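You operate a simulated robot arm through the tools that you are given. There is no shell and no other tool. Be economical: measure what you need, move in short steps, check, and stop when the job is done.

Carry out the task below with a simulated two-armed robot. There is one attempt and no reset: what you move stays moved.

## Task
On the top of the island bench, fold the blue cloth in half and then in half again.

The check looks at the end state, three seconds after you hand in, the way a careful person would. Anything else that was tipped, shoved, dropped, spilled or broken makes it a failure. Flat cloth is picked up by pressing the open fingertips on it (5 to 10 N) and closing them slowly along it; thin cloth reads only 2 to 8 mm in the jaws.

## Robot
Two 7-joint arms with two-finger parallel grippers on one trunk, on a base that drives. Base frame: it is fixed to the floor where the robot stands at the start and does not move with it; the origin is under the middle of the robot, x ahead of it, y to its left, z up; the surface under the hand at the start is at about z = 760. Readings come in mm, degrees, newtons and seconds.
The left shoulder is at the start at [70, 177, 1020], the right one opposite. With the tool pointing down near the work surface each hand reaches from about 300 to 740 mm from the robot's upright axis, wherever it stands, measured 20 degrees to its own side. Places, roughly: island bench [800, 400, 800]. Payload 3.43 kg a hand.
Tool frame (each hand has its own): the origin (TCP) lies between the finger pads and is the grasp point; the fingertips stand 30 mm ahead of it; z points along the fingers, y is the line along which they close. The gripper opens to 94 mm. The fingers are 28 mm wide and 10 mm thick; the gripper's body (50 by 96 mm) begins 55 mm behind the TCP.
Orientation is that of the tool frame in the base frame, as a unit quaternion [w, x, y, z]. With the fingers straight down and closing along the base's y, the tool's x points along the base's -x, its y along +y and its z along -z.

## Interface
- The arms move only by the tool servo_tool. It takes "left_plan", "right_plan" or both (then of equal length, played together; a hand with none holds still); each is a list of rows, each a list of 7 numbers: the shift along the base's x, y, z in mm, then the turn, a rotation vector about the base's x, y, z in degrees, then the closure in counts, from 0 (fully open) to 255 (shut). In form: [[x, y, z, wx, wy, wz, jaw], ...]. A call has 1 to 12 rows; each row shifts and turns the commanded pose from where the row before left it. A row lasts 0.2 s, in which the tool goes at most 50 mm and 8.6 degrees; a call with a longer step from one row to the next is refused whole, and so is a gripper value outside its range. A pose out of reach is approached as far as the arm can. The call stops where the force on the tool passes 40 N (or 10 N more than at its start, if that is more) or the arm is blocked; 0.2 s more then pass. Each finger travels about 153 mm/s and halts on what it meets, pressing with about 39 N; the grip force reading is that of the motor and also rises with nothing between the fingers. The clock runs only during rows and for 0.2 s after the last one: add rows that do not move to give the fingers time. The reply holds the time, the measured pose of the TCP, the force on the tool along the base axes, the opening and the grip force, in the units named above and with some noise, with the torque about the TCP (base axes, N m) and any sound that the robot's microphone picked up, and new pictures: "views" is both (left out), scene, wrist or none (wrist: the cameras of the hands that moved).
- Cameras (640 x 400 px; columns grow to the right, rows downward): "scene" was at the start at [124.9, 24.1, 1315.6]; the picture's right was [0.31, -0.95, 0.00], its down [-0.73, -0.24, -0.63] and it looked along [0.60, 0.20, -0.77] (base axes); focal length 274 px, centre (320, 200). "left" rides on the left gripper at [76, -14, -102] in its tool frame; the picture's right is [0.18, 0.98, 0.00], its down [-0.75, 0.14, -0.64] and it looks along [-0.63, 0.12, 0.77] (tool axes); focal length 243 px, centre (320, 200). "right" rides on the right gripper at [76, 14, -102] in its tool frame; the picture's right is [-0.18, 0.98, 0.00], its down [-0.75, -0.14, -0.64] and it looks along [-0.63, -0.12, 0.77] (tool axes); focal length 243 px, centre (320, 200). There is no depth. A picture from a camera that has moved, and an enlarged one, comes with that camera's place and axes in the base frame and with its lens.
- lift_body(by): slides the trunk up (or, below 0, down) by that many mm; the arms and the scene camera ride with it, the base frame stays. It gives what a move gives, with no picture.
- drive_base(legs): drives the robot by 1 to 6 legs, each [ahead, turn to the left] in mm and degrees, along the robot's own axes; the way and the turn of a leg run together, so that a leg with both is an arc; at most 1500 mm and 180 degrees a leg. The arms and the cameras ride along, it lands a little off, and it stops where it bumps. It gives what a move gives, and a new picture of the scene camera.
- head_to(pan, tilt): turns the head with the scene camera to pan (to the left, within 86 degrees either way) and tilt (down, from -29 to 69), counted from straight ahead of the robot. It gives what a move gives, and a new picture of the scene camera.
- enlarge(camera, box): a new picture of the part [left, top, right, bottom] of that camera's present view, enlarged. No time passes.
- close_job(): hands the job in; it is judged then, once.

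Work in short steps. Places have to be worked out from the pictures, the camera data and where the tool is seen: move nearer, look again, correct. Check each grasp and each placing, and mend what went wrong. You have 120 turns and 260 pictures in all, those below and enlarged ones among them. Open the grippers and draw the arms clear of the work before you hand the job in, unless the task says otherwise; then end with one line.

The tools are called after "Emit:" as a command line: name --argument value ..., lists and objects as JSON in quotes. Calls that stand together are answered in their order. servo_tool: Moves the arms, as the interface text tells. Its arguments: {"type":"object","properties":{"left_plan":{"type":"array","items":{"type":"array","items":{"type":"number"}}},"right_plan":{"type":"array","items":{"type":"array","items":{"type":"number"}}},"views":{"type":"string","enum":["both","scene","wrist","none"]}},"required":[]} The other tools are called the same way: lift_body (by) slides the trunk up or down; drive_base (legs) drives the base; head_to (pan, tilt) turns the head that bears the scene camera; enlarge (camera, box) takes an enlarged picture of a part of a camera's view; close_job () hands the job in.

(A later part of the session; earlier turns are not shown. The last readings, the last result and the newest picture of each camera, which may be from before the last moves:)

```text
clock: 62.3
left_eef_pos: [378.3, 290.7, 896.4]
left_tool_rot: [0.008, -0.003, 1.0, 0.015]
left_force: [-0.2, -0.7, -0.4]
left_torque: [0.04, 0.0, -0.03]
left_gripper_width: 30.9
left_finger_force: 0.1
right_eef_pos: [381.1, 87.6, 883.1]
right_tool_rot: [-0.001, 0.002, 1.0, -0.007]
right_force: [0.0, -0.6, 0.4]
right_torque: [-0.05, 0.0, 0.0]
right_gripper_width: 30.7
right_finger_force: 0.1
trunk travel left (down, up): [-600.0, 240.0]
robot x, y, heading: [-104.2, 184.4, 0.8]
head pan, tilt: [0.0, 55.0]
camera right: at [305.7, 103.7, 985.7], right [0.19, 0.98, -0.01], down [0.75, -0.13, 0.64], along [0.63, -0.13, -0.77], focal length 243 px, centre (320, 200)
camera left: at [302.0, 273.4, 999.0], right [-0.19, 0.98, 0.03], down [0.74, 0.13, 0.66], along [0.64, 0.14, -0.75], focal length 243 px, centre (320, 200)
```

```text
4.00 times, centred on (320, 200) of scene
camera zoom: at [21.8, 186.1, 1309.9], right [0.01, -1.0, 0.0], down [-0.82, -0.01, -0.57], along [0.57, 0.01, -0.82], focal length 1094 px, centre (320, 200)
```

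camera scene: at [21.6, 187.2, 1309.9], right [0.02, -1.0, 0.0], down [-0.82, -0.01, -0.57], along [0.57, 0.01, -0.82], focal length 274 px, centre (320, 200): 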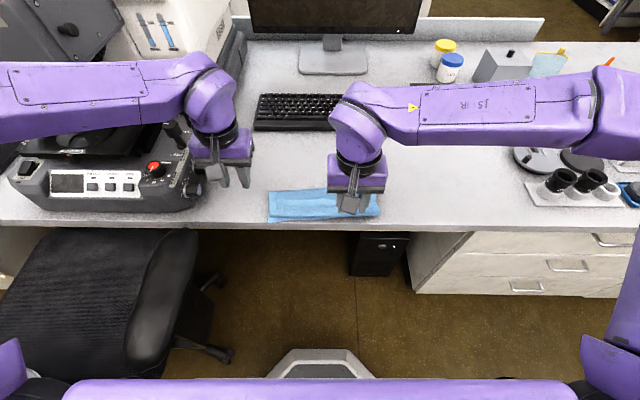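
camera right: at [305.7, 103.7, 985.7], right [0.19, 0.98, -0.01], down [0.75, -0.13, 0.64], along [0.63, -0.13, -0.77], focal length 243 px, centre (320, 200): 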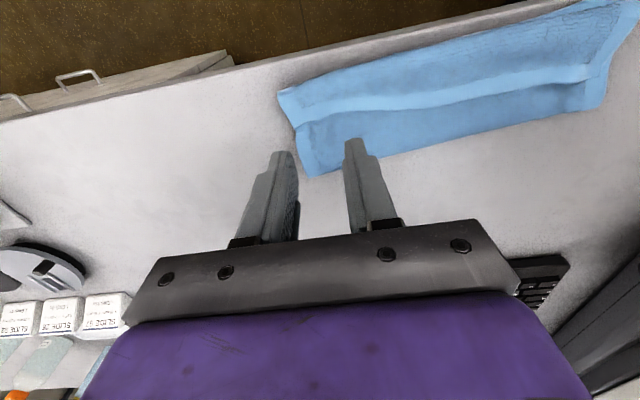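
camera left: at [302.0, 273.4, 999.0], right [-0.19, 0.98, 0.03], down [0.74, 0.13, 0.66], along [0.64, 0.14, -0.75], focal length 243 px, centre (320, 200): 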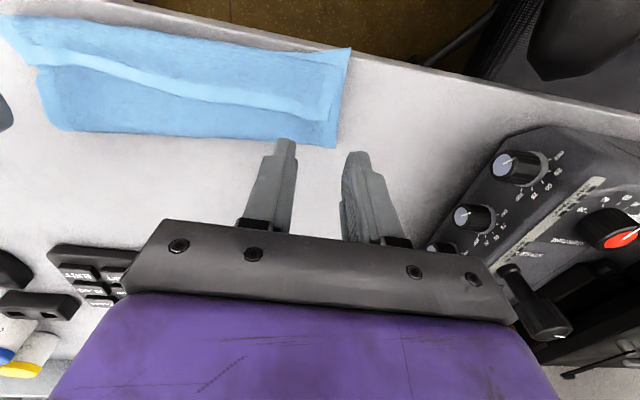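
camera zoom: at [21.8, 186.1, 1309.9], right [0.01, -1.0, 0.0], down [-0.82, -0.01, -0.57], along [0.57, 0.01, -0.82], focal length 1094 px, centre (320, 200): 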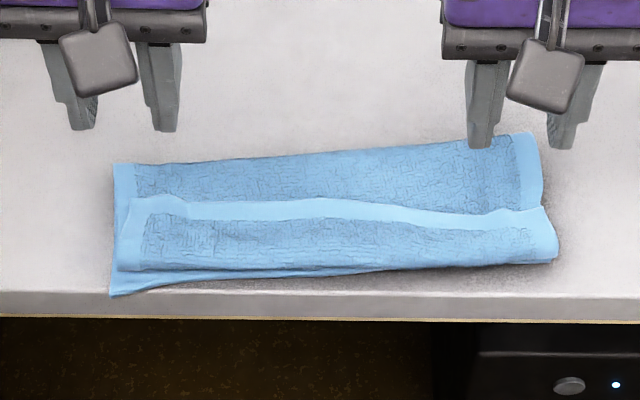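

I now have a clear view. I'll regrip the flap's free edge (x≈397, y 57…306), open the cloth fully toward the back — dragging it square and away from the bench edge — then re-fold with a taut arc without regripping.

Emit:
servo_tool --left_plan '[[5, -3, -25, 0, 0, 0, 172], [5, -3, -25, 0, 0, 0, 172], [5, -3, -25, 0, 0, 0, 172], [5, -3, -17, 0, 0, 0, 172], [0, 0, 0, 0, 0, 0, 172]]' --right_plan '[[4, -1, -20, 0, 0, 0, 172], [4, -1, -20, 0, 0, 0, 172], [4, -1, -20, 0, 0, 0, 172], [1, 0, -19, 0, 0, 0, 172], [0, 0, 0, 0, 0, 0, 172]]' --views "wrist"

```text
clock: 63.5
left_eef_pos: [397.8, 280.0, 803.6]
left_tool_rot: [0.007, -0.003, 1.0, 0.014]
left_force: [0.5, 0.0, -0.3]
left_torque: [-0.01, 0.01, 0.02]
left_gripper_width: 30.4
left_finger_force: 0.0
right_eef_pos: [392.9, 86.2, 806.2]
right_tool_rot: [0.0, 0.001, 1.0, -0.008]
right_force: [-1.1, -0.5, -0.3]
right_torque: [-0.02, 0.03, -0.03]
right_gripper_width: 30.5
right_finger_force: 0.1
trunk travel left (down, up): [-600.0, 240.0]
robot x, y, heading: [-106.8, 185.5, 0.8]
head pan, tilt: [0.0, 55.0]
camera right: at [317.1, 101.8, 908.4], right [0.19, 0.98, -0.02], down [0.75, -0.13, 0.64], along [0.63, -0.13, -0.77], focal length 243 px, centre (320, 200)
camera left: at [321.3, 261.7, 906.7], right [-0.19, 0.98, 0.03], down [0.74, 0.13, 0.66], along [0.64, 0.14, -0.75], focal length 243 px, centre (320, 200)
```

right: 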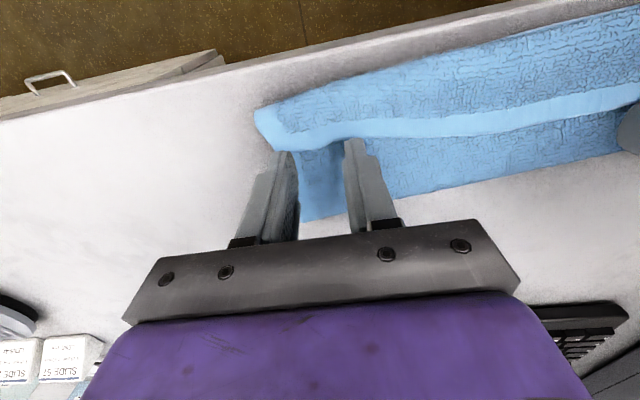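
left: 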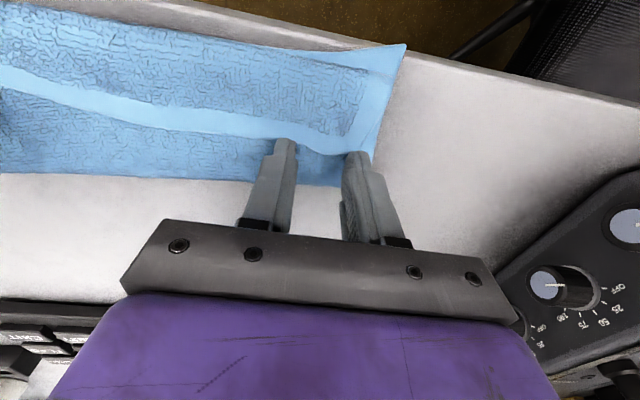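

Alignment fine with minor shifts; press lightly.

Emit:
servo_tool --left_plan '[[2, 0, -4, 0, 0, 0, 172], [0, 0, -2.5, 0, 0, 0, 172], [0, 0, 0, 0, 0, 0, 172]]' --right_plan '[[-3, 1, -5, 0, 0, 0, 172], [0, 0, -2.5, 0, 0, 0, 172], [0, 0, 0, 0, 0, 0, 172]]' --views "none"

```text
clock: 64.3
left_eef_pos: [400.7, 280.0, 799.2]
left_tool_rot: [0.009, -0.002, 1.0, 0.014]
left_force: [-0.1, -0.8, 5.0]
left_torque: [0.01, 0.04, -0.02]
left_gripper_width: 30.8
left_finger_force: 0.1
right_eef_pos: [390.3, 86.0, 799.8]
right_tool_rot: [0.0, 0.001, 1.0, -0.007]
right_force: [0.8, 0.6, 3.6]
right_torque: [0.01, 0.01, -0.01]
right_gripper_width: 30.4
right_finger_force: 0.1
trunk travel left (down, up): [-600.0, 240.0]
robot x, y, heading: [-106.2, 185.5, 0.9]
head pan, tilt: [0.0, 55.0]
```

About 4–5 N on each; close slowly with a touch more pressure, then lift slightly.

Emit:
servo_tool --left_plan '[[0, 0, 0, 0, 0, 0, 182], [0, 0, 0, 0, 0, 0, 192], [0, 0, 0, 0, 0, 0, 202], [0, 0, 0, 0, 0, 0, 212], [0, 0, 0, 0, 0, 0, 222], [0, 0, 0, 0, 0, 0, 232], [0, 0, 0, 0, 0, 0, 242], [0, 0, 0, 0, 0, 0, 255], [0, 0, 0, 0, 0, 0, 255], [0, -2, 5, 0, 0, 0, 255], [3, -1, 15, 0, 0, 0, 255]]' --right_plan '[[0, 0, -0.7, 0, 0, 0, 182], [0, 0, 0, 0, 0, 0, 192], [0, 0, 0, 0, 0, 0, 202], [0, 0, 0, 0, 0, 0, 212], [0, 0, 0, 0, 0, 0, 222], [0, 0, 0, 0, 0, 0, 232], [0, 0, 0, 0, 0, 0, 242], [0, 0, 0, 0, 0, 0, 255], [0, 0, 0, 0, 0, 0, 255], [0, 2, 5, 0, 0, 0, 255], [3, 1, 15, 0, 0, 0, 255]]' --views "wrist"

Emit:
enlarge --camera "scene" --box '[240, 160, 400, 240]'

```text
clock: 66.7
left_eef_pos: [403.0, 276.6, 818.6]
left_tool_rot: [0.008, -0.004, 1.0, 0.015]
left_force: [0.2, -0.8, -0.4]
left_torque: [-0.07, 0.0, 0.02]
left_gripper_width: 4.8
left_finger_force: 39.4
right_eef_pos: [393.6, 89.3, 818.4]
right_tool_rot: [-0.001, 0.002, 1.0, -0.007]
right_force: [-0.5, 1.0, -0.3]
right_torque: [0.0, -0.02, 0.01]
right_gripper_width: 4.3
right_finger_force: 38.7
trunk travel left (down, up): [-600.0, 240.0]
robot x, y, heading: [-106.1, 180.6, 0.7]
head pan, tilt: [0.0, 55.0]
camera right: at [317.5, 105.9, 920.2], right [0.19, 0.98, -0.02], down [0.75, -0.13, 0.64], along [0.63, -0.13, -0.77], focal length 243 px, centre (320, 200)
camera left: at [326.1, 259.1, 920.6], right [-0.19, 0.98, 0.03], down [0.74, 0.13, 0.66], along [0.64, 0.14, -0.75], focal length 243 px, centre (320, 200)
```

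right: 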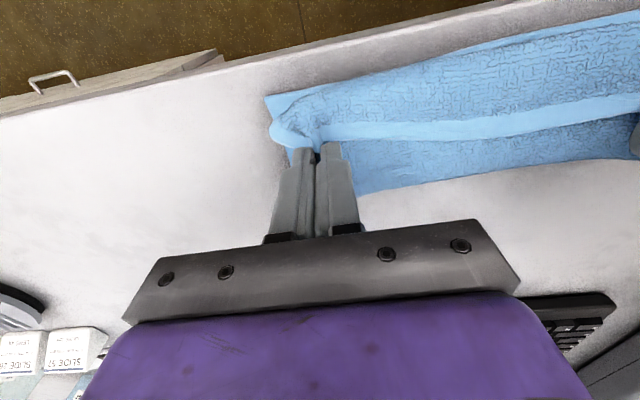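
left: 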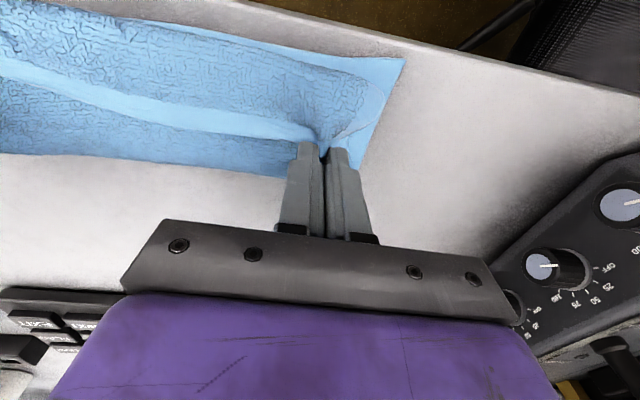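

```text
4.00 times, centred on (320, 200) of scene
camera zoom: at [20.7, 187.0, 1309.9], right [0.01, -1.0, 0.0], down [-0.82, -0.01, -0.57], along [0.57, 0.01, -0.82], focal length 1094 px, centre (320, 200)
```

zoom: 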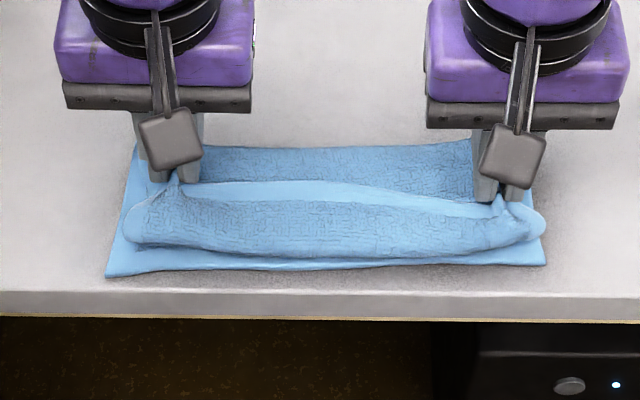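

Only the flap is held, cleanly. I lift it up and over toward the back to unfold.

Emit:
servo_tool --left_plan '[[5, 0, 25, 0, 0, 0, 255], [10, 0, 25, 0, 0, 0, 255], [20, 0, 25, 0, 0, 0, 255], [25, 0, 10, 0, 0, 0, 255], [30, 0, 0, 0, 0, 0, 255], [30, 0, -10, 0, 0, 0, 255], [0, 0, 0, 0, 0, 0, 255]]' --right_plan '[[7, 0, 25, 0, 0, 0, 255], [12, 0, 25, 0, 0, 0, 255], [22, 0, 25, 0, 0, 0, 255], [28, 0, 10, 0, 0, 0, 255], [30, 0, 0, 0, 0, 0, 255], [30, 0, -10, 0, 0, 0, 255], [0, 0, 0, 0, 0, 0, 255]]' --views "none"

Emit:
enlarge --camera "scene" --box '[220, 130, 420, 255]'

```text
clock: 68.3
left_eef_pos: [521.1, 274.3, 894.5]
left_tool_rot: [0.01, -0.003, 1.0, 0.015]
left_force: [1.3, -0.6, 0.3]
left_torque: [-0.02, -0.02, -0.01]
left_gripper_width: 5.2
left_finger_force: 38.5
right_eef_pos: [522.1, 89.8, 894.6]
right_tool_rot: [0.001, 0.003, 1.0, -0.008]
right_force: [-0.1, 1.0, 0.0]
right_torque: [-0.01, -0.02, 0.02]
right_gripper_width: 4.5
right_finger_force: 38.6
trunk travel left (down, up): [-600.0, 240.0]
robot x, y, heading: [-102.8, 183.5, 0.9]
head pan, tilt: [0.0, 55.0]
```

```text
3.20 times, centred on (320, 192) of scene
camera zoom: at [20.0, 187.0, 1310.1], right [0.01, -1.0, 0.0], down [-0.82, -0.01, -0.57], along [0.57, 0.01, -0.82], focal length 875 px, centre (320, 224)
```

zoom: 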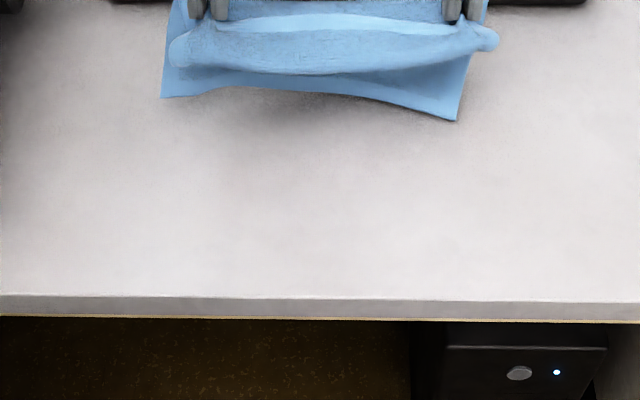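

The whole cloth came along, so the pinch holds two layers. Let me look at it properly.

Emit:
servo_tool --left_plan '[[0, 0, 0, 0, 0, 0, 255]]' --right_plan '[[0, 0, 0, 0, 0, 0, 255]]'

Emit:
enlarge --camera "scene" --box '[220, 70, 420, 195]'

```text
clock: 68.7
left_eef_pos: [522.5, 275.9, 893.6]
left_tool_rot: [0.009, -0.004, 1.0, 0.014]
left_force: [0.4, -0.3, 0.1]
left_torque: [-0.03, -0.01, 0.01]
left_gripper_width: 5.0
left_finger_force: 39.1
right_eef_pos: [523.2, 91.3, 894.9]
right_tool_rot: [0.0, 0.002, 1.0, -0.008]
right_force: [-0.3, 2.0, -0.6]
right_torque: [-0.03, 0.0, 0.03]
right_gripper_width: 4.1
right_finger_force: 38.8
trunk travel left (down, up): [-600.0, 240.0]
robot x, y, heading: [-103.4, 182.7, 0.6]
head pan, tilt: [0.0, 55.0]
camera scene: at [21.4, 187.0, 1309.9], right [0.01, -1.0, 0.0], down [-0.82, -0.01, -0.57], along [0.57, 0.01, -0.82], focal length 274 px, centre (320, 200)
camera right: at [447.9, 106.2, 995.9], right [0.19, 0.98, -0.01], down [0.75, -0.14, 0.64], along [0.63, -0.13, -0.76], focal length 243 px, centre (320, 200)
camera left: at [445.2, 258.5, 995.3], right [-0.19, 0.98, 0.03], down [0.74, 0.13, 0.66], along [0.64, 0.14, -0.75], focal length 243 px, centre (320, 200)
```

scene: 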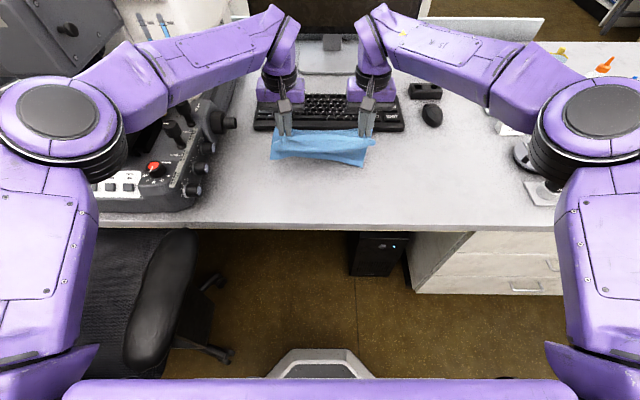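
right: 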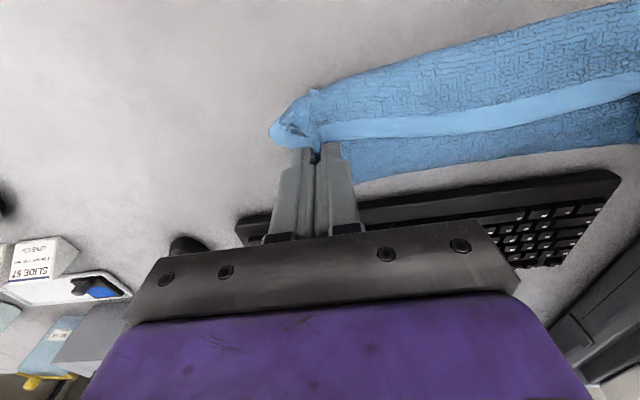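
left: 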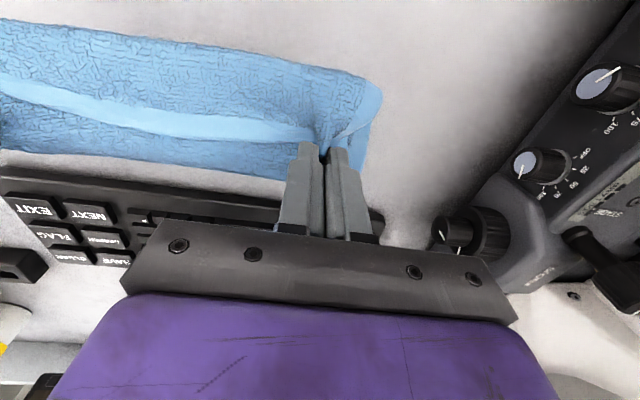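

```text
3.20 times, centred on (320, 132) of scene
camera zoom: at [21.4, 187.0, 1309.9], right [0.01, -1.0, 0.0], down [-0.82, -0.01, -0.57], along [0.57, 0.01, -0.82], focal length 875 px, centre (320, 416)
```

zoom: 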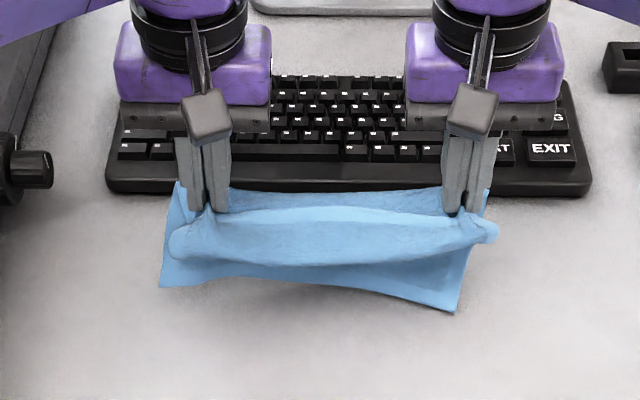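

Both hands hold flap plus the layer below. I'll set the bundle down mid-bench, release, then grip the single-layer bottom edge that sticks out toward me, hang the cloth to unfold it, and lay it flat for a clean redo.

Emit:
servo_tool --left_plan '[[-5, 0, -25, 0, 0, 0, 255], [-5, 0, -25, 0, 0, 0, 255], [-5, 0, -22, 0, 0, 0, 255], [-5, 0, -18, 0, 0, 0, 255], [0, 0, 0, 0, 0, 0, 255], [0, 0, 0, 0, 0, 0, 235], [0, 0, 0, 0, 0, 0, 210], [0, 0, 0, 0, 0, 0, 180], [0, 0, 0, 0, 0, 0, 160], [0, 0, 25, 0, 0, 0, 160], [0, 0, 40, 0, 0, 0, 160]]' --right_plan '[[-5, 0, -25, 0, 0, 0, 255], [-5, 0, -25, 0, 0, 0, 255], [-5, 0, -22, 0, 0, 0, 255], [-5, 0, -18, 0, 0, 0, 255], [0, 0, 0, 0, 0, 0, 255], [0, 0, 0, 0, 0, 0, 235], [0, 0, 0, 0, 0, 0, 210], [0, 0, 0, 0, 0, 0, 180], [0, 0, 0, 0, 0, 0, 160], [0, 0, 25, 0, 0, 0, 160], [0, 0, 40, 0, 0, 0, 160]]' --views "none"

Emit:
enlarge --camera "scene" --box '[220, 90, 420, 215]'

```text
clock: 71.1
left_eef_pos: [501.2, 276.7, 870.1]
left_tool_rot: [0.008, -0.003, 1.0, 0.015]
left_force: [0.1, 0.0, 0.7]
left_torque: [0.01, -0.04, 0.06]
left_gripper_width: 35.0
left_finger_force: 0.0
right_eef_pos: [502.9, 90.1, 869.8]
right_tool_rot: [-0.001, 0.002, 1.0, -0.008]
right_force: [-0.4, 0.0, 0.4]
right_torque: [-0.05, -0.05, -0.03]
right_gripper_width: 35.2
right_finger_force: 0.1
trunk travel left (down, up): [-600.0, 240.0]
robot x, y, heading: [-106.2, 186.7, 1.0]
head pan, tilt: [0.0, 55.0]
```

```text
3.20 times, centred on (320, 152) of scene
camera zoom: at [19.6, 187.2, 1310.0], right [0.01, -1.0, 0.0], down [-0.82, -0.01, -0.57], along [0.57, 0.01, -0.82], focal length 875 px, centre (320, 352)
```

zoom: 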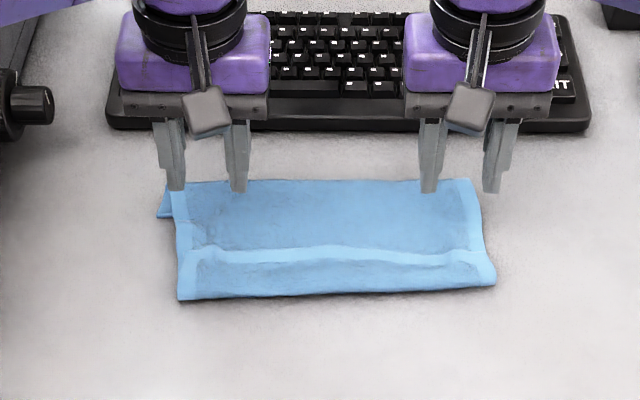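

The bottom edge is hidden now. I take a closer look with better angles before choosing.

Emit:
servo_tool --left_plan '[[-35, 5, 10, 0, 0, 0, 160], [-35, 5, 10, 0, 0, 0, 160], [-35, 5, 10, 0, 0, 0, 160]]' --right_plan '[[-35, -15, 10, 0, 0, 0, 160], [-35, -15, 10, 0, 0, 0, 160], [-35, -15, 10, 0, 0, 0, 160]]' --views "wrist"

Emit:
enlarge --camera "scene" --box '[250, 130, 390, 210]'

```text
clock: 71.9
left_eef_pos: [396.3, 291.7, 899.7]
left_tool_rot: [0.01, -0.002, 1.0, 0.014]
left_force: [-0.2, -0.5, -0.6]
left_torque: [-0.02, -0.08, -0.01]
left_gripper_width: 35.0
left_finger_force: 0.0
right_eef_pos: [395.7, 45.4, 898.5]
right_tool_rot: [0.001, 0.003, 1.0, -0.009]
right_force: [-0.4, -1.1, -0.7]
right_torque: [0.0, -0.01, 0.0]
right_gripper_width: 35.2
right_finger_force: 0.0
trunk travel left (down, up): [-600.0, 240.0]
robot x, y, heading: [-102.1, 185.0, 0.7]
head pan, tilt: [0.0, 55.0]
camera right: at [319.6, 62.4, 1000.6], right [0.19, 0.98, -0.01], down [0.75, -0.13, 0.65], along [0.63, -0.13, -0.76], focal length 243 px, centre (320, 200)
camera left: at [318.4, 273.9, 1001.1], right [-0.19, 0.98, 0.03], down [0.74, 0.13, 0.66], along [0.64, 0.14, -0.75], focal length 243 px, centre (320, 200)
```

right: 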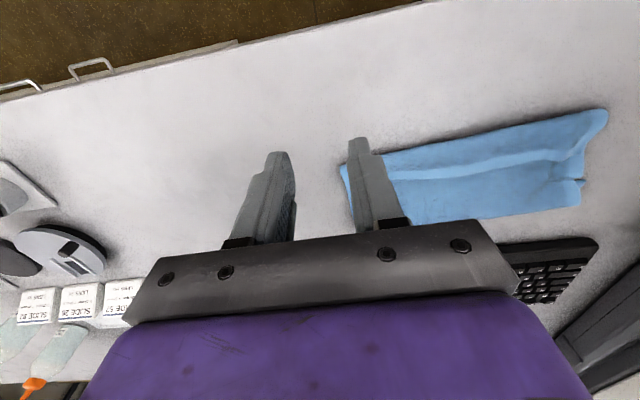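
left: 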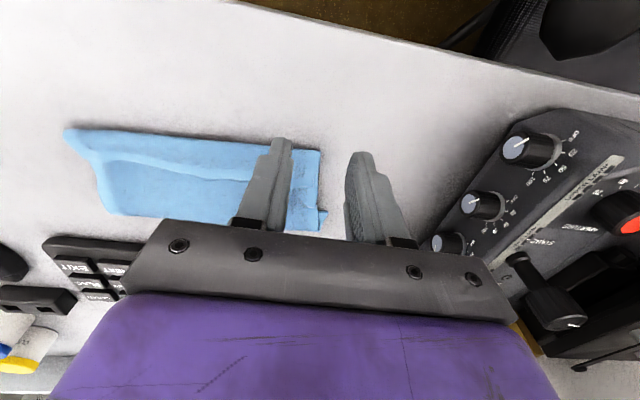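

```text
4.57 times, centred on (320, 170) of scene
camera zoom: at [18.8, 186.8, 1310.2], right [0.01, -1.0, 0.0], down [-0.82, -0.01, -0.58], along [0.58, 0.01, -0.82], focal length 1250 px, centre (320, 337)
```

zoom: 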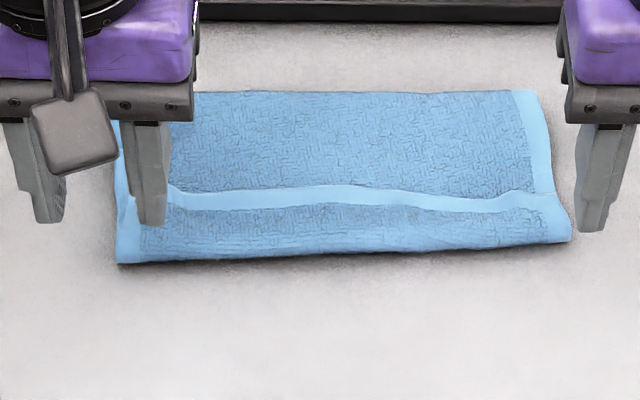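

The geometry is clear now: top layer x 464–594, a 43 mm flap turned back (free edge x≈507), and the bottom edge tucked under at x≈543. I'll flip the flap toward me by plowing its free edge with closed fingertips on both sides.

Emit:
servo_tool --left_plan '[[40, -5, 0, 0, 0, 0, 255], [40, -10, -10, 0, 0, 0, 255], [40, -10, -20, 0, 0, 0, 255], [12, -5, -40, 0, 0, 0, 255], [0, 0, -25, 0, 0, 0, 255], [0, 0, 0, 0, 0, 0, 255]]' --right_plan '[[40, 10, 0, 0, 0, 0, 255], [40, 20, -10, 0, 0, 0, 255], [40, 20, -20, 0, 0, 0, 255], [12, 10, -40, 0, 0, 0, 255], [0, 0, -24, 0, 0, 0, 255], [0, 0, 0, 0, 0, 0, 255]]'

```text
clock: 73.3
left_eef_pos: [531.0, 261.2, 803.9]
left_tool_rot: [0.007, -0.003, 1.0, 0.015]
left_force: [-0.6, 0.2, 0.0]
left_torque: [-0.05, 0.0, 0.02]
left_gripper_width: 0.0
left_finger_force: 32.9
right_eef_pos: [531.5, 108.2, 803.7]
right_tool_rot: [-0.002, 0.001, 1.0, -0.008]
right_force: [-0.8, 1.0, -0.3]
right_torque: [0.0, -0.01, 0.0]
right_gripper_width: 0.0
right_finger_force: 32.6
trunk travel left (down, up): [-600.0, 240.0]
robot x, y, heading: [-103.7, 184.8, 0.8]
head pan, tilt: [0.0, 55.0]
camera scene: at [21.3, 187.0, 1310.0], right [0.01, -1.0, 0.0], down [-0.82, -0.01, -0.57], along [0.57, 0.01, -0.82], focal length 274 px, centre (320, 200)
camera right: at [456.0, 123.5, 905.3], right [0.19, 0.98, -0.01], down [0.75, -0.13, 0.64], along [0.63, -0.13, -0.77], focal length 243 px, centre (320, 200)
camera left: at [454.0, 244.3, 904.9], right [-0.19, 0.98, 0.03], down [0.74, 0.13, 0.66], along [0.64, 0.14, -0.75], focal length 243 px, centre (320, 200)
```

scene: 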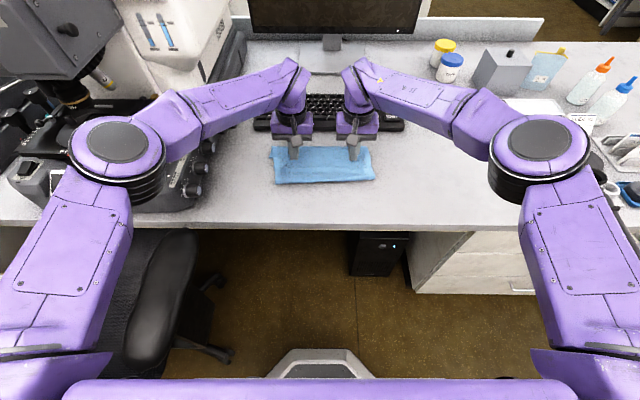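
right: 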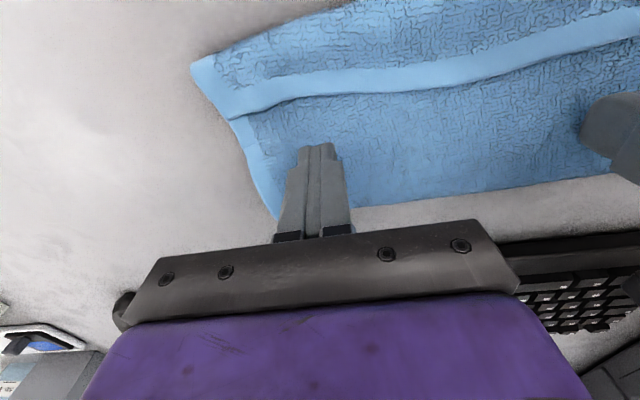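
left: 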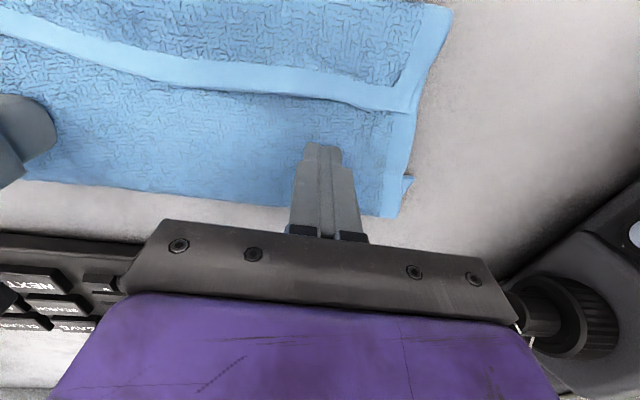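

Free edge is at x≈497, 20 mm in front of the fingers. I lower to light contact on the top layer.

Emit:
servo_tool --left_plan '[[-10, 0, -5, 0, 0, 0, 255], [0, 0, -3, 0, 0, 0, 255], [0, 0, -1.5, 0, 0, 0, 255], [0, 0, 0, 0, 0, 0, 255]]' --right_plan '[[-10, 0, -5, 0, 0, 0, 255], [0, 0, -3, 0, 0, 0, 255], [0, 0, -1.5, 0, 0, 0, 255], [0, 0, 0, 0, 0, 0, 255]]' --views "none"

```text
clock: 74.3
left_eef_pos: [520.7, 261.8, 794.4]
left_tool_rot: [0.008, -0.002, 1.0, 0.014]
left_force: [-0.4, 0.3, 1.9]
left_torque: [0.0, 0.0, 0.02]
left_gripper_width: 0.0
left_finger_force: 33.2
right_eef_pos: [520.4, 105.7, 794.7]
right_tool_rot: [0.001, 0.002, 1.0, -0.007]
right_force: [2.2, 1.4, 12.0]
right_torque: [0.02, -0.14, 0.03]
right_gripper_width: 0.2
right_finger_force: 32.5
trunk travel left (down, up): [-600.0, 240.0]
robot x, y, heading: [-103.4, 187.6, 1.0]
head pan, tilt: [0.0, 55.0]
```

Contact: raise right a little, then plow slowly toward me.

Emit:
servo_tool --left_plan '[[-4, 0, 0, 0, 0, 0, 255], [-8, 0, 0, 0, 0, 0, 255], [-8, 0, 0, 0, 0, 0, 255], [-8, 0, 0, 0, 0, 0, 255], [-8, 0, 0.5, 0, 0, 0, 255], [-8, 0, 0.5, 0, 0, 0, 255]]' --right_plan '[[-4, 0, 0.8, 0, 0, 0, 255], [-8, 0, 0, 0, 0, 0, 255], [-8, 0, 0, 0, 0, 0, 255], [-8, 0, 0, 0, 0, 0, 255], [-8, 0, 0.5, 0, 0, 0, 255], [-8, 0, 0.5, 0, 0, 0, 255]]' --views "wrist"

Emit:
enlarge --camera "scene" --box '[250, 130, 390, 210]'

```text
clock: 75.7
left_eef_pos: [475.3, 261.1, 795.6]
left_tool_rot: [0.009, -0.002, 1.0, 0.014]
left_force: [0.7, -0.1, 0.1]
left_torque: [0.01, 0.03, 0.01]
left_gripper_width: 0.0
left_finger_force: 33.0
right_eef_pos: [475.6, 105.5, 794.9]
right_tool_rot: [0.0, 0.003, 1.0, -0.007]
right_force: [1.6, -0.5, 10.8]
right_torque: [0.01, -0.14, 0.02]
right_gripper_width: 0.0
right_finger_force: 32.5
trunk travel left (down, up): [-600.0, 240.0]
robot x, y, heading: [-101.4, 182.9, 0.5]
head pan, tilt: [0.0, 55.0]
camera right: at [399.7, 121.4, 897.0], right [0.19, 0.98, -0.02], down [0.75, -0.13, 0.64], along [0.63, -0.13, -0.76], focal length 243 px, centre (320, 200)
camera left: at [398.5, 243.5, 896.8], right [-0.19, 0.98, 0.03], down [0.74, 0.13, 0.66], along [0.64, 0.14, -0.75], focal length 243 px, centre (320, 200)
```

right: 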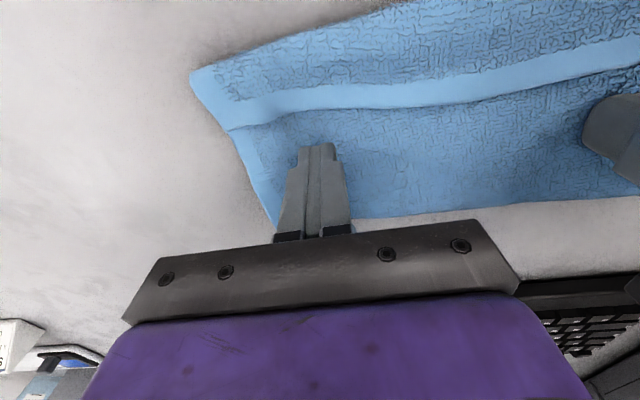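
left: 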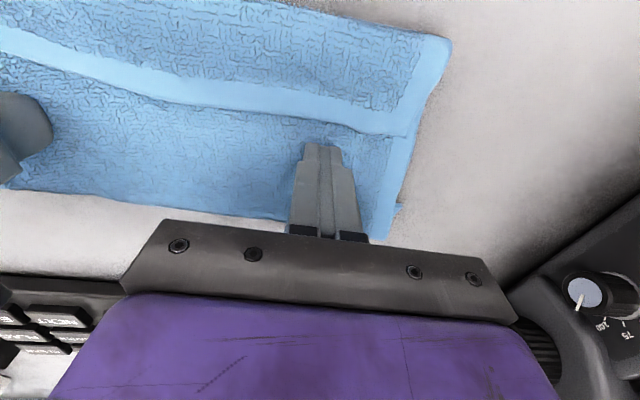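

```text
4.57 times, centred on (320, 170) of scene
camera zoom: at [20.0, 187.2, 1310.1], right [0.01, -1.0, 0.0], down [-0.82, -0.01, -0.57], along [0.57, 0.01, -0.82], focal length 1250 px, centre (320, 337)
```

zoom: 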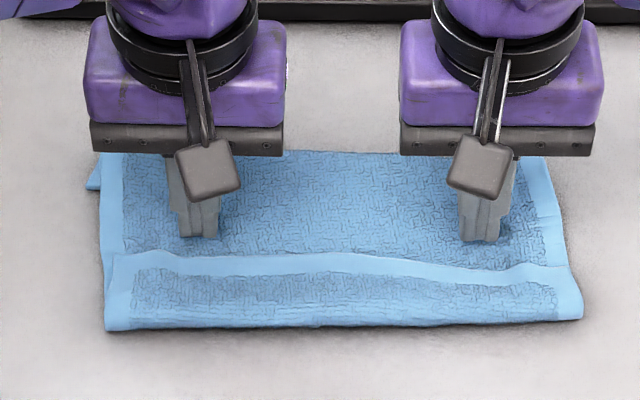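

The cloth slides as a whole, so plowing won't flip the flap. Instead: pinch both layers along the near crease, hang the cloth so everything unrolls by gravity, and lay it down moving away from me — body falls to the near side, flap to the far side.

Emit:
servo_tool --left_plan '[[0, 0, 15, 0, 0, 0, 255], [-20, 5, 10, 0, 0, 0, 172], [-20, 8, 0, 0, 0, 0, 172], [-16, 7, -10, 0, 0, 0, 172], [0, 0, -5, 0, 0, 0, 172], [0, 0, 0, 0, 0, 0, 172]]' --right_plan '[[0, 0, 15, 0, 0, 0, 255], [-20, -8, 10, 0, 0, 0, 172], [-20, -8, 0, 0, 0, 0, 172], [-16, -8, -10, 0, 0, 0, 172], [0, 0, -5, 0, 0, 0, 172], [0, 0, 0, 0, 0, 0, 172]]' --views "wrist"

```text
clock: 77.1
left_eef_pos: [422.2, 282.5, 804.3]
left_tool_rot: [0.008, -0.002, 1.0, 0.015]
left_force: [0.0, -0.1, 0.4]
left_torque: [0.01, 0.02, 0.01]
left_gripper_width: 30.5
left_finger_force: 0.0
right_eef_pos: [420.1, 80.9, 805.5]
right_tool_rot: [-0.001, 0.002, 1.0, -0.008]
right_force: [-0.3, 0.1, -0.4]
right_torque: [0.04, 0.0, 0.01]
right_gripper_width: 30.3
right_finger_force: 0.0
trunk travel left (down, up): [-600.0, 240.0]
robot x, y, heading: [-104.0, 183.8, 0.9]
head pan, tilt: [0.0, 55.0]
camera right: at [344.6, 96.9, 907.4], right [0.19, 0.98, -0.02], down [0.75, -0.13, 0.64], along [0.63, -0.13, -0.77], focal length 243 px, centre (320, 200)
camera left: at [344.2, 264.1, 905.6], right [-0.19, 0.98, 0.03], down [0.74, 0.13, 0.66], along [0.64, 0.14, -0.75], focal length 243 px, centre (320, 200)
```

right: 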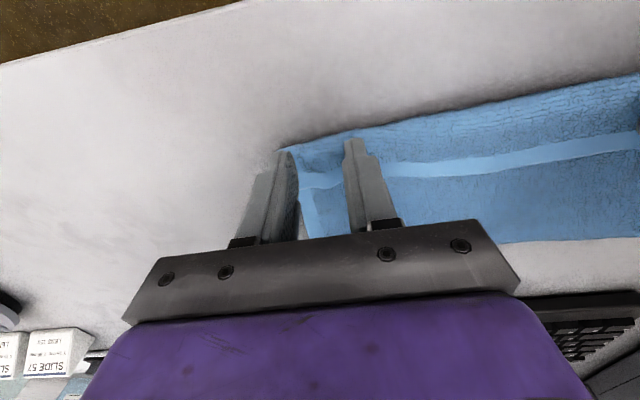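
left: 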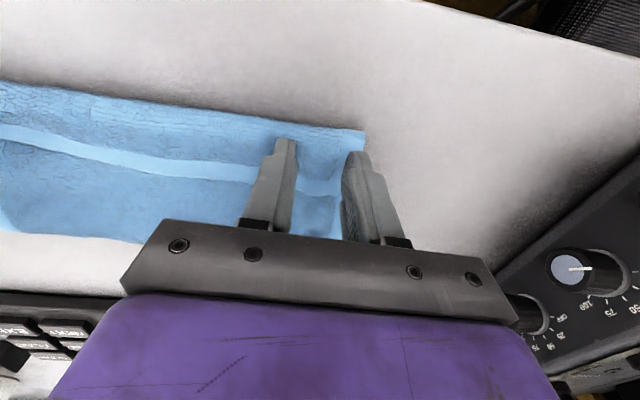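

Adjust x (right +7, left −2) and press on the double layer.

Emit:
servo_tool --left_plan '[[-2, -1, -4, 0, 0, 0, 172], [0, 0, -3, 0, 0, 0, 172], [0, 0, -1, 0, 0, 0, 172], [0, 0, 0, 0, 0, 0, 172]]' --right_plan '[[7, 4, -5, 0, 0, 0, 172], [0, 0, -3, 0, 0, 0, 172], [0, 0, -1.5, 0, 0, 0, 172], [0, 0, 0, 0, 0, 0, 172]]' --views "none"

```text
clock: 78.1
left_eef_pos: [419.1, 280.6, 797.0]
left_tool_rot: [0.009, -0.003, 1.0, 0.015]
left_force: [1.2, 0.6, 4.3]
left_torque: [-0.01, -0.01, 0.02]
left_gripper_width: 30.3
left_finger_force: 0.1
right_eef_pos: [427.0, 85.8, 796.6]
right_tool_rot: [0.0, 0.001, 1.0, -0.008]
right_force: [0.1, 0.4, 3.2]
right_torque: [0.04, -0.07, 0.01]
right_gripper_width: 30.7
right_finger_force: 0.0
trunk travel left (down, up): [-600.0, 240.0]
robot x, y, heading: [-102.0, 186.1, 0.7]
head pan, tilt: [0.0, 55.0]
```

Press 1 mm more, to be sure both layers are taken, and close slowly; then a small lift.

Emit:
servo_tool --left_plan '[[0, 0, -1, 0, 0, 0, 172], [0, 0, 0, 0, 0, 0, 184], [0, 0, 0, 0, 0, 0, 194], [0, 0, 0, 0, 0, 0, 204], [0, 0, 0, 0, 0, 0, 214], [0, 0, 0, 0, 0, 0, 224], [0, 0, 0, 0, 0, 0, 234], [0, 0, 0, 0, 0, 0, 244], [0, 0, 0, 0, 0, 0, 255], [0, 0, 0, 0, 0, 0, 255], [0, -2, 5, 0, 0, 0, 255], [0, -1, 25, 0, 0, 0, 255]]' --right_plan '[[0, 0, -1, 0, 0, 0, 172], [0, 0, 0, 0, 0, 0, 184], [0, 0, 0, 0, 0, 0, 194], [0, 0, 0, 0, 0, 0, 204], [0, 0, 0, 0, 0, 0, 214], [0, 0, 0, 0, 0, 0, 224], [0, 0, 0, 0, 0, 0, 234], [0, 0, 0, 0, 0, 0, 244], [0, 0, 0, 0, 0, 0, 255], [0, 0, 0, 0, 0, 0, 255], [0, 2, 5, 0, 0, 0, 255], [0, 1, 25, 0, 0, 0, 255]]' --views "none"

Emit:
enlarge --camera "scene" --box '[240, 130, 400, 220]'

```text
clock: 80.7
left_eef_pos: [417.4, 276.9, 824.1]
left_tool_rot: [0.008, -0.004, 1.0, 0.015]
left_force: [-0.7, -6.0, 0.2]
left_torque: [-0.21, 0.0, -0.04]
left_gripper_width: 6.4
left_finger_force: 38.9
right_eef_pos: [426.0, 87.9, 825.2]
right_tool_rot: [-0.002, 0.002, 1.0, -0.009]
right_force: [-0.4, 5.6, 0.7]
right_torque: [0.2, -0.01, -0.02]
right_gripper_width: 4.0
right_finger_force: 38.0
trunk travel left (down, up): [-600.0, 240.0]
robot x, y, heading: [-102.5, 186.5, 0.9]
head pan, tilt: [0.0, 55.0]
```

```text
4.00 times, centred on (320, 175) of scene
camera zoom: at [19.6, 187.1, 1310.0], right [0.01, -1.0, 0.0], down [-0.82, -0.01, -0.57], along [0.57, 0.01, -0.82], focal length 1094 px, centre (320, 300)
```

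zoom: 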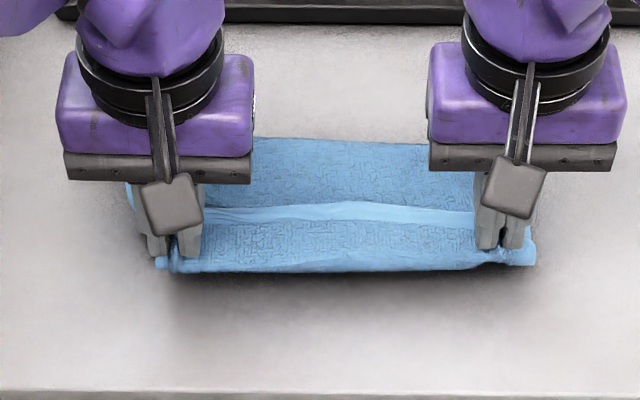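

Held. I raise the cloth to hang freely.

Emit:
servo_tool --left_plan '[[-2, 0, 28, 0, 0, 0, 255], [-2, 0, 28, 0, 0, 0, 255], [-2, 0, 28, 0, 0, 0, 255], [-2, 0, 28, 0, 0, 0, 255], [-2, 0, 28, 0, 0, 0, 255], [0, 0, 28, 0, 0, 0, 255], [0, 0, 0, 0, 0, 0, 255], [0, 0, 0, 0, 0, 0, 255]]' --right_plan '[[-3, 0, 28, 0, 0, 0, 255], [-3, 0, 28, 0, 0, 0, 255], [-3, 0, 28, 0, 0, 0, 255], [-3, 0, 28, 0, 0, 0, 255], [-3, 0, 28, 0, 0, 0, 255], [-2, 0, 28, 0, 0, 0, 255], [0, 0, 0, 0, 0, 0, 255], [0, 0, 0, 0, 0, 0, 255]]'

```text
clock: 82.5
left_eef_pos: [409.2, 278.3, 993.2]
left_tool_rot: [0.008, -0.003, 1.0, 0.015]
left_force: [-0.6, -3.7, -1.1]
left_torque: [-0.07, 0.0, -0.03]
left_gripper_width: 6.3
left_finger_force: 39.0
right_eef_pos: [409.8, 90.5, 993.9]
right_tool_rot: [0.0, 0.002, 1.0, -0.007]
right_force: [-0.1, 4.3, -0.4]
right_torque: [0.09, 0.02, -0.01]
right_gripper_width: 3.9
right_finger_force: 38.2
trunk travel left (down, up): [-600.0, 240.0]
robot x, y, heading: [-104.1, 182.8, 0.7]
head pan, tilt: [0.0, 55.0]
camera scene: at [21.2, 187.1, 1310.0], right [0.01, -1.0, 0.0], down [-0.82, -0.01, -0.57], along [0.57, 0.01, -0.82], focal length 274 px, centre (320, 200)
camera right: at [334.1, 105.0, 1095.7], right [0.19, 0.98, -0.01], down [0.75, -0.13, 0.64], along [0.63, -0.13, -0.77], focal length 243 px, centre (320, 200)
camera left: at [331.8, 259.7, 1094.6], right [-0.19, 0.98, 0.03], down [0.74, 0.13, 0.66], along [0.64, 0.14, -0.75], focal length 243 px, centre (320, 200)
```

scene: 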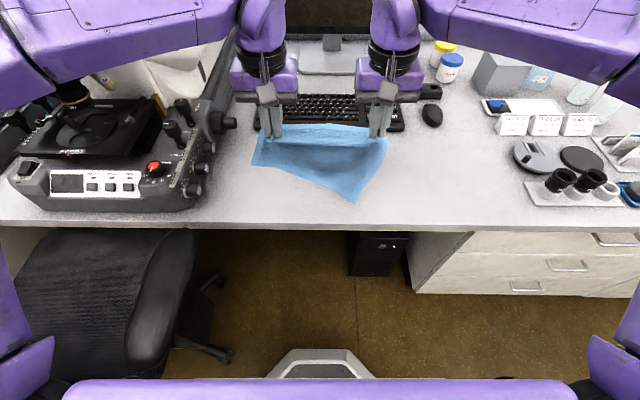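
right: 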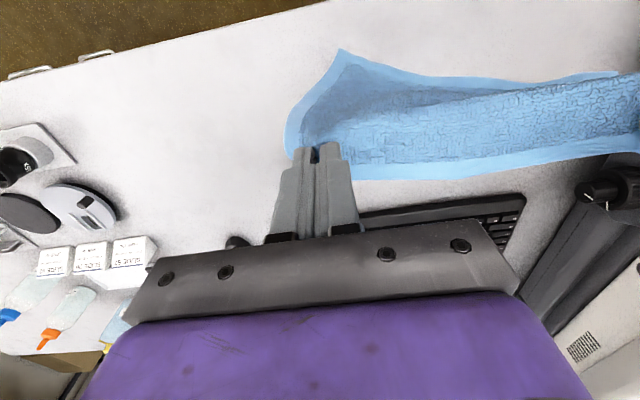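
left: 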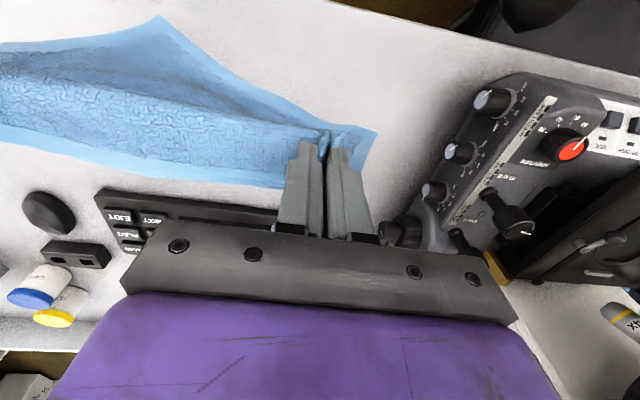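

Let me zoom on the hanging cloth.

Emit:
enlarge --camera "scene" --box '[230, 90, 410, 210]'

```text
3.33 times, centred on (320, 150) of scene
camera zoom: at [21.2, 187.1, 1310.0], right [0.01, -1.0, 0.0], down [-0.82, -0.01, -0.57], along [0.57, 0.01, -0.82], focal length 912 px, centre (320, 367)
```

zoom: 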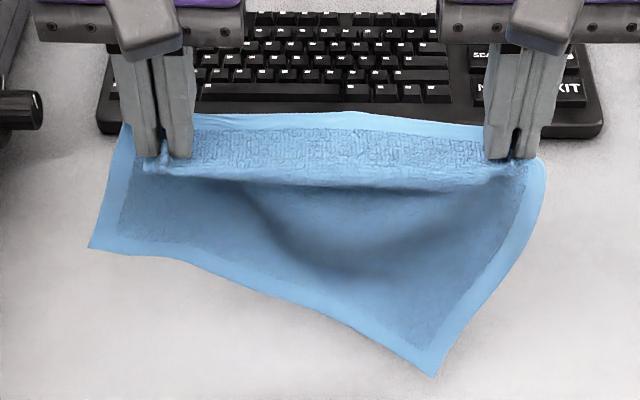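

Perfect: the flap hangs behind the fingers and the body hangs toward me. I lay it down with a quarter-circle moving away.

Emit:
servo_tool --left_plan '[[-12, 0, -14, 0, 0, 0, 255], [-12, 0, -14, 0, 0, 0, 255], [0, 0, 0, 0, 0, 0, 255], [18, 0, -5, 0, 0, 0, 255], [17, 0, -5, 0, 0, 0, 255], [22, 0, -8, 0, 0, 0, 255], [21, 0, -9, 0, 0, 0, 255], [34, 0, -28, 0, 0, 0, 255], [28, 0, -34, 0, 0, 0, 255], [17, 0, -41, 0, 0, 0, 255], [8, 0, -32, 0, 0, 0, 255], [0, 0, 0, 0, 0, 0, 255]]' --right_plan '[[-12, 0, -14, 0, 0, 0, 255], [-12, 0, -14, 0, 0, 0, 255], [0, 0, 0, 0, 0, 0, 255], [18, 0, -5, 0, 0, 0, 255], [17, 0, -5, 0, 0, 0, 255], [22, 0, -8, 0, 0, 0, 255], [21, 0, -9, 0, 0, 0, 255], [34, 0, -28, 0, 0, 0, 255], [28, 0, -34, 0, 0, 0, 255], [17, 0, -41, 0, 0, 0, 255], [8, 0, -32, 0, 0, 0, 255], [0, 0, 0, 0, 0, 0, 255]]' --views "none"

Emit:
enlarge --camera "scene" --box '[220, 90, 420, 215]'

```text
clock: 85.1
left_eef_pos: [539.9, 276.8, 823.6]
left_tool_rot: [0.009, -0.003, 1.0, 0.014]
left_force: [0.2, -5.1, 0.7]
left_torque: [-0.19, -0.01, -0.04]
left_gripper_width: 6.5
left_finger_force: 39.0
left hand out of reach, approached as far as the arm can: row 10
right_eef_pos: [540.7, 87.5, 833.2]
right_tool_rot: [-0.001, 0.003, 1.0, -0.007]
right_force: [0.0, 5.0, 0.4]
right_torque: [0.16, 0.0, 0.04]
right_gripper_width: 3.6
right_finger_force: 38.5
right hand out of reach, approached as far as the arm can: row 10, 11
trunk travel left (down, up): [-600.0, 240.0]
robot x, y, heading: [-103.4, 181.8, 1.0]
head pan, tilt: [0.0, 55.0]
```

```text
3.20 times, centred on (320, 152) of scene
camera zoom: at [21.0, 187.0, 1310.0], right [0.01, -1.0, 0.0], down [-0.82, -0.01, -0.57], along [0.57, 0.01, -0.82], focal length 875 px, centre (320, 352)
```

zoom: 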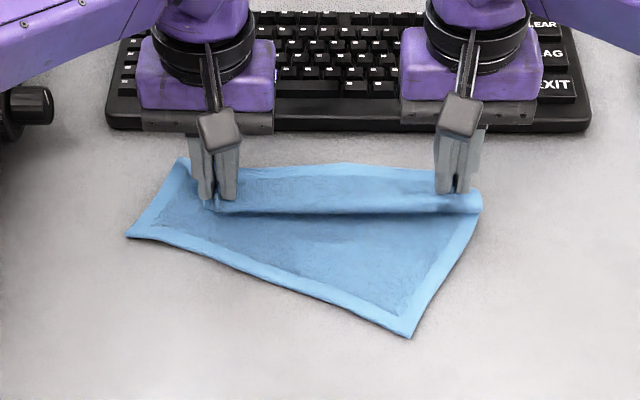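

Laid mostly flat. I lower to the surface and release.

Emit:
servo_tool --left_plan '[[-6, 0, -12, 0, 0, 0, 255], [-4, 0, -12, 0, 0, 0, 255], [0, 0, 0, 0, 0, 0, 255], [0, 0, 0, 0, 0, 0, 235], [0, 0, 0, 0, 0, 0, 210], [0, 0, 0, 0, 0, 0, 180], [0, 0, 0, 0, 0, 0, 160], [-5, 0, 25, 0, 0, 0, 160], [-20, 0, 40, 0, 0, 0, 160]]' --right_plan '[[-6, 0, -17, 0, 0, 0, 255], [-4, 0, -16, 0, 0, 0, 255], [0, 0, 0, 0, 0, 0, 255], [0, 0, 0, 0, 0, 0, 235], [0, 0, 0, 0, 0, 0, 210], [0, 0, 0, 0, 0, 0, 180], [0, 0, 0, 0, 0, 0, 160], [-5, 0, 25, 0, 0, 0, 160], [-20, 0, 40, 0, 0, 0, 160]]' --views "none"

Emit:
enlarge --camera "scene" --box '[220, 90, 420, 215]'

```text
clock: 87.1
left_eef_pos: [500.3, 279.4, 864.3]
left_tool_rot: [0.009, -0.003, 1.0, 0.015]
left_force: [0.4, 0.4, -0.9]
left_torque: [0.02, -0.02, -0.01]
left_gripper_width: 35.0
left_finger_force: 0.0
right_eef_pos: [501.8, 89.2, 866.3]
right_tool_rot: [0.001, 0.002, 1.0, -0.008]
right_force: [0.1, 0.9, 0.2]
right_torque: [0.01, -0.07, -0.04]
right_gripper_width: 35.0
right_finger_force: 0.0
trunk travel left (down, up): [-600.0, 240.0]
robot x, y, heading: [-102.0, 181.3, 0.8]
head pan, tilt: [0.0, 55.0]
```

```text
3.20 times, centred on (320, 152) of scene
camera zoom: at [17.8, 187.2, 1310.2], right [0.01, -1.0, 0.0], down [-0.82, -0.01, -0.58], along [0.58, 0.01, -0.82], focal length 875 px, centre (320, 352)
```

zoom: 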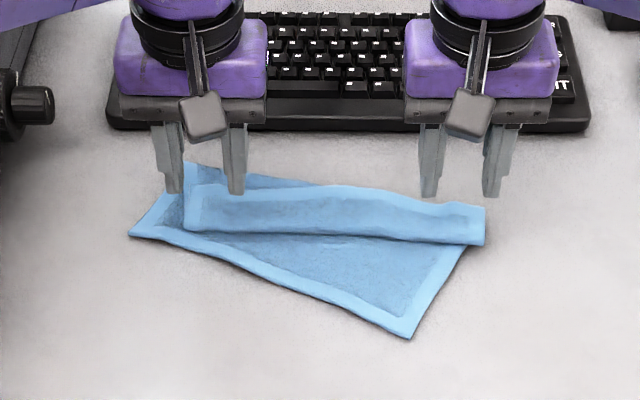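

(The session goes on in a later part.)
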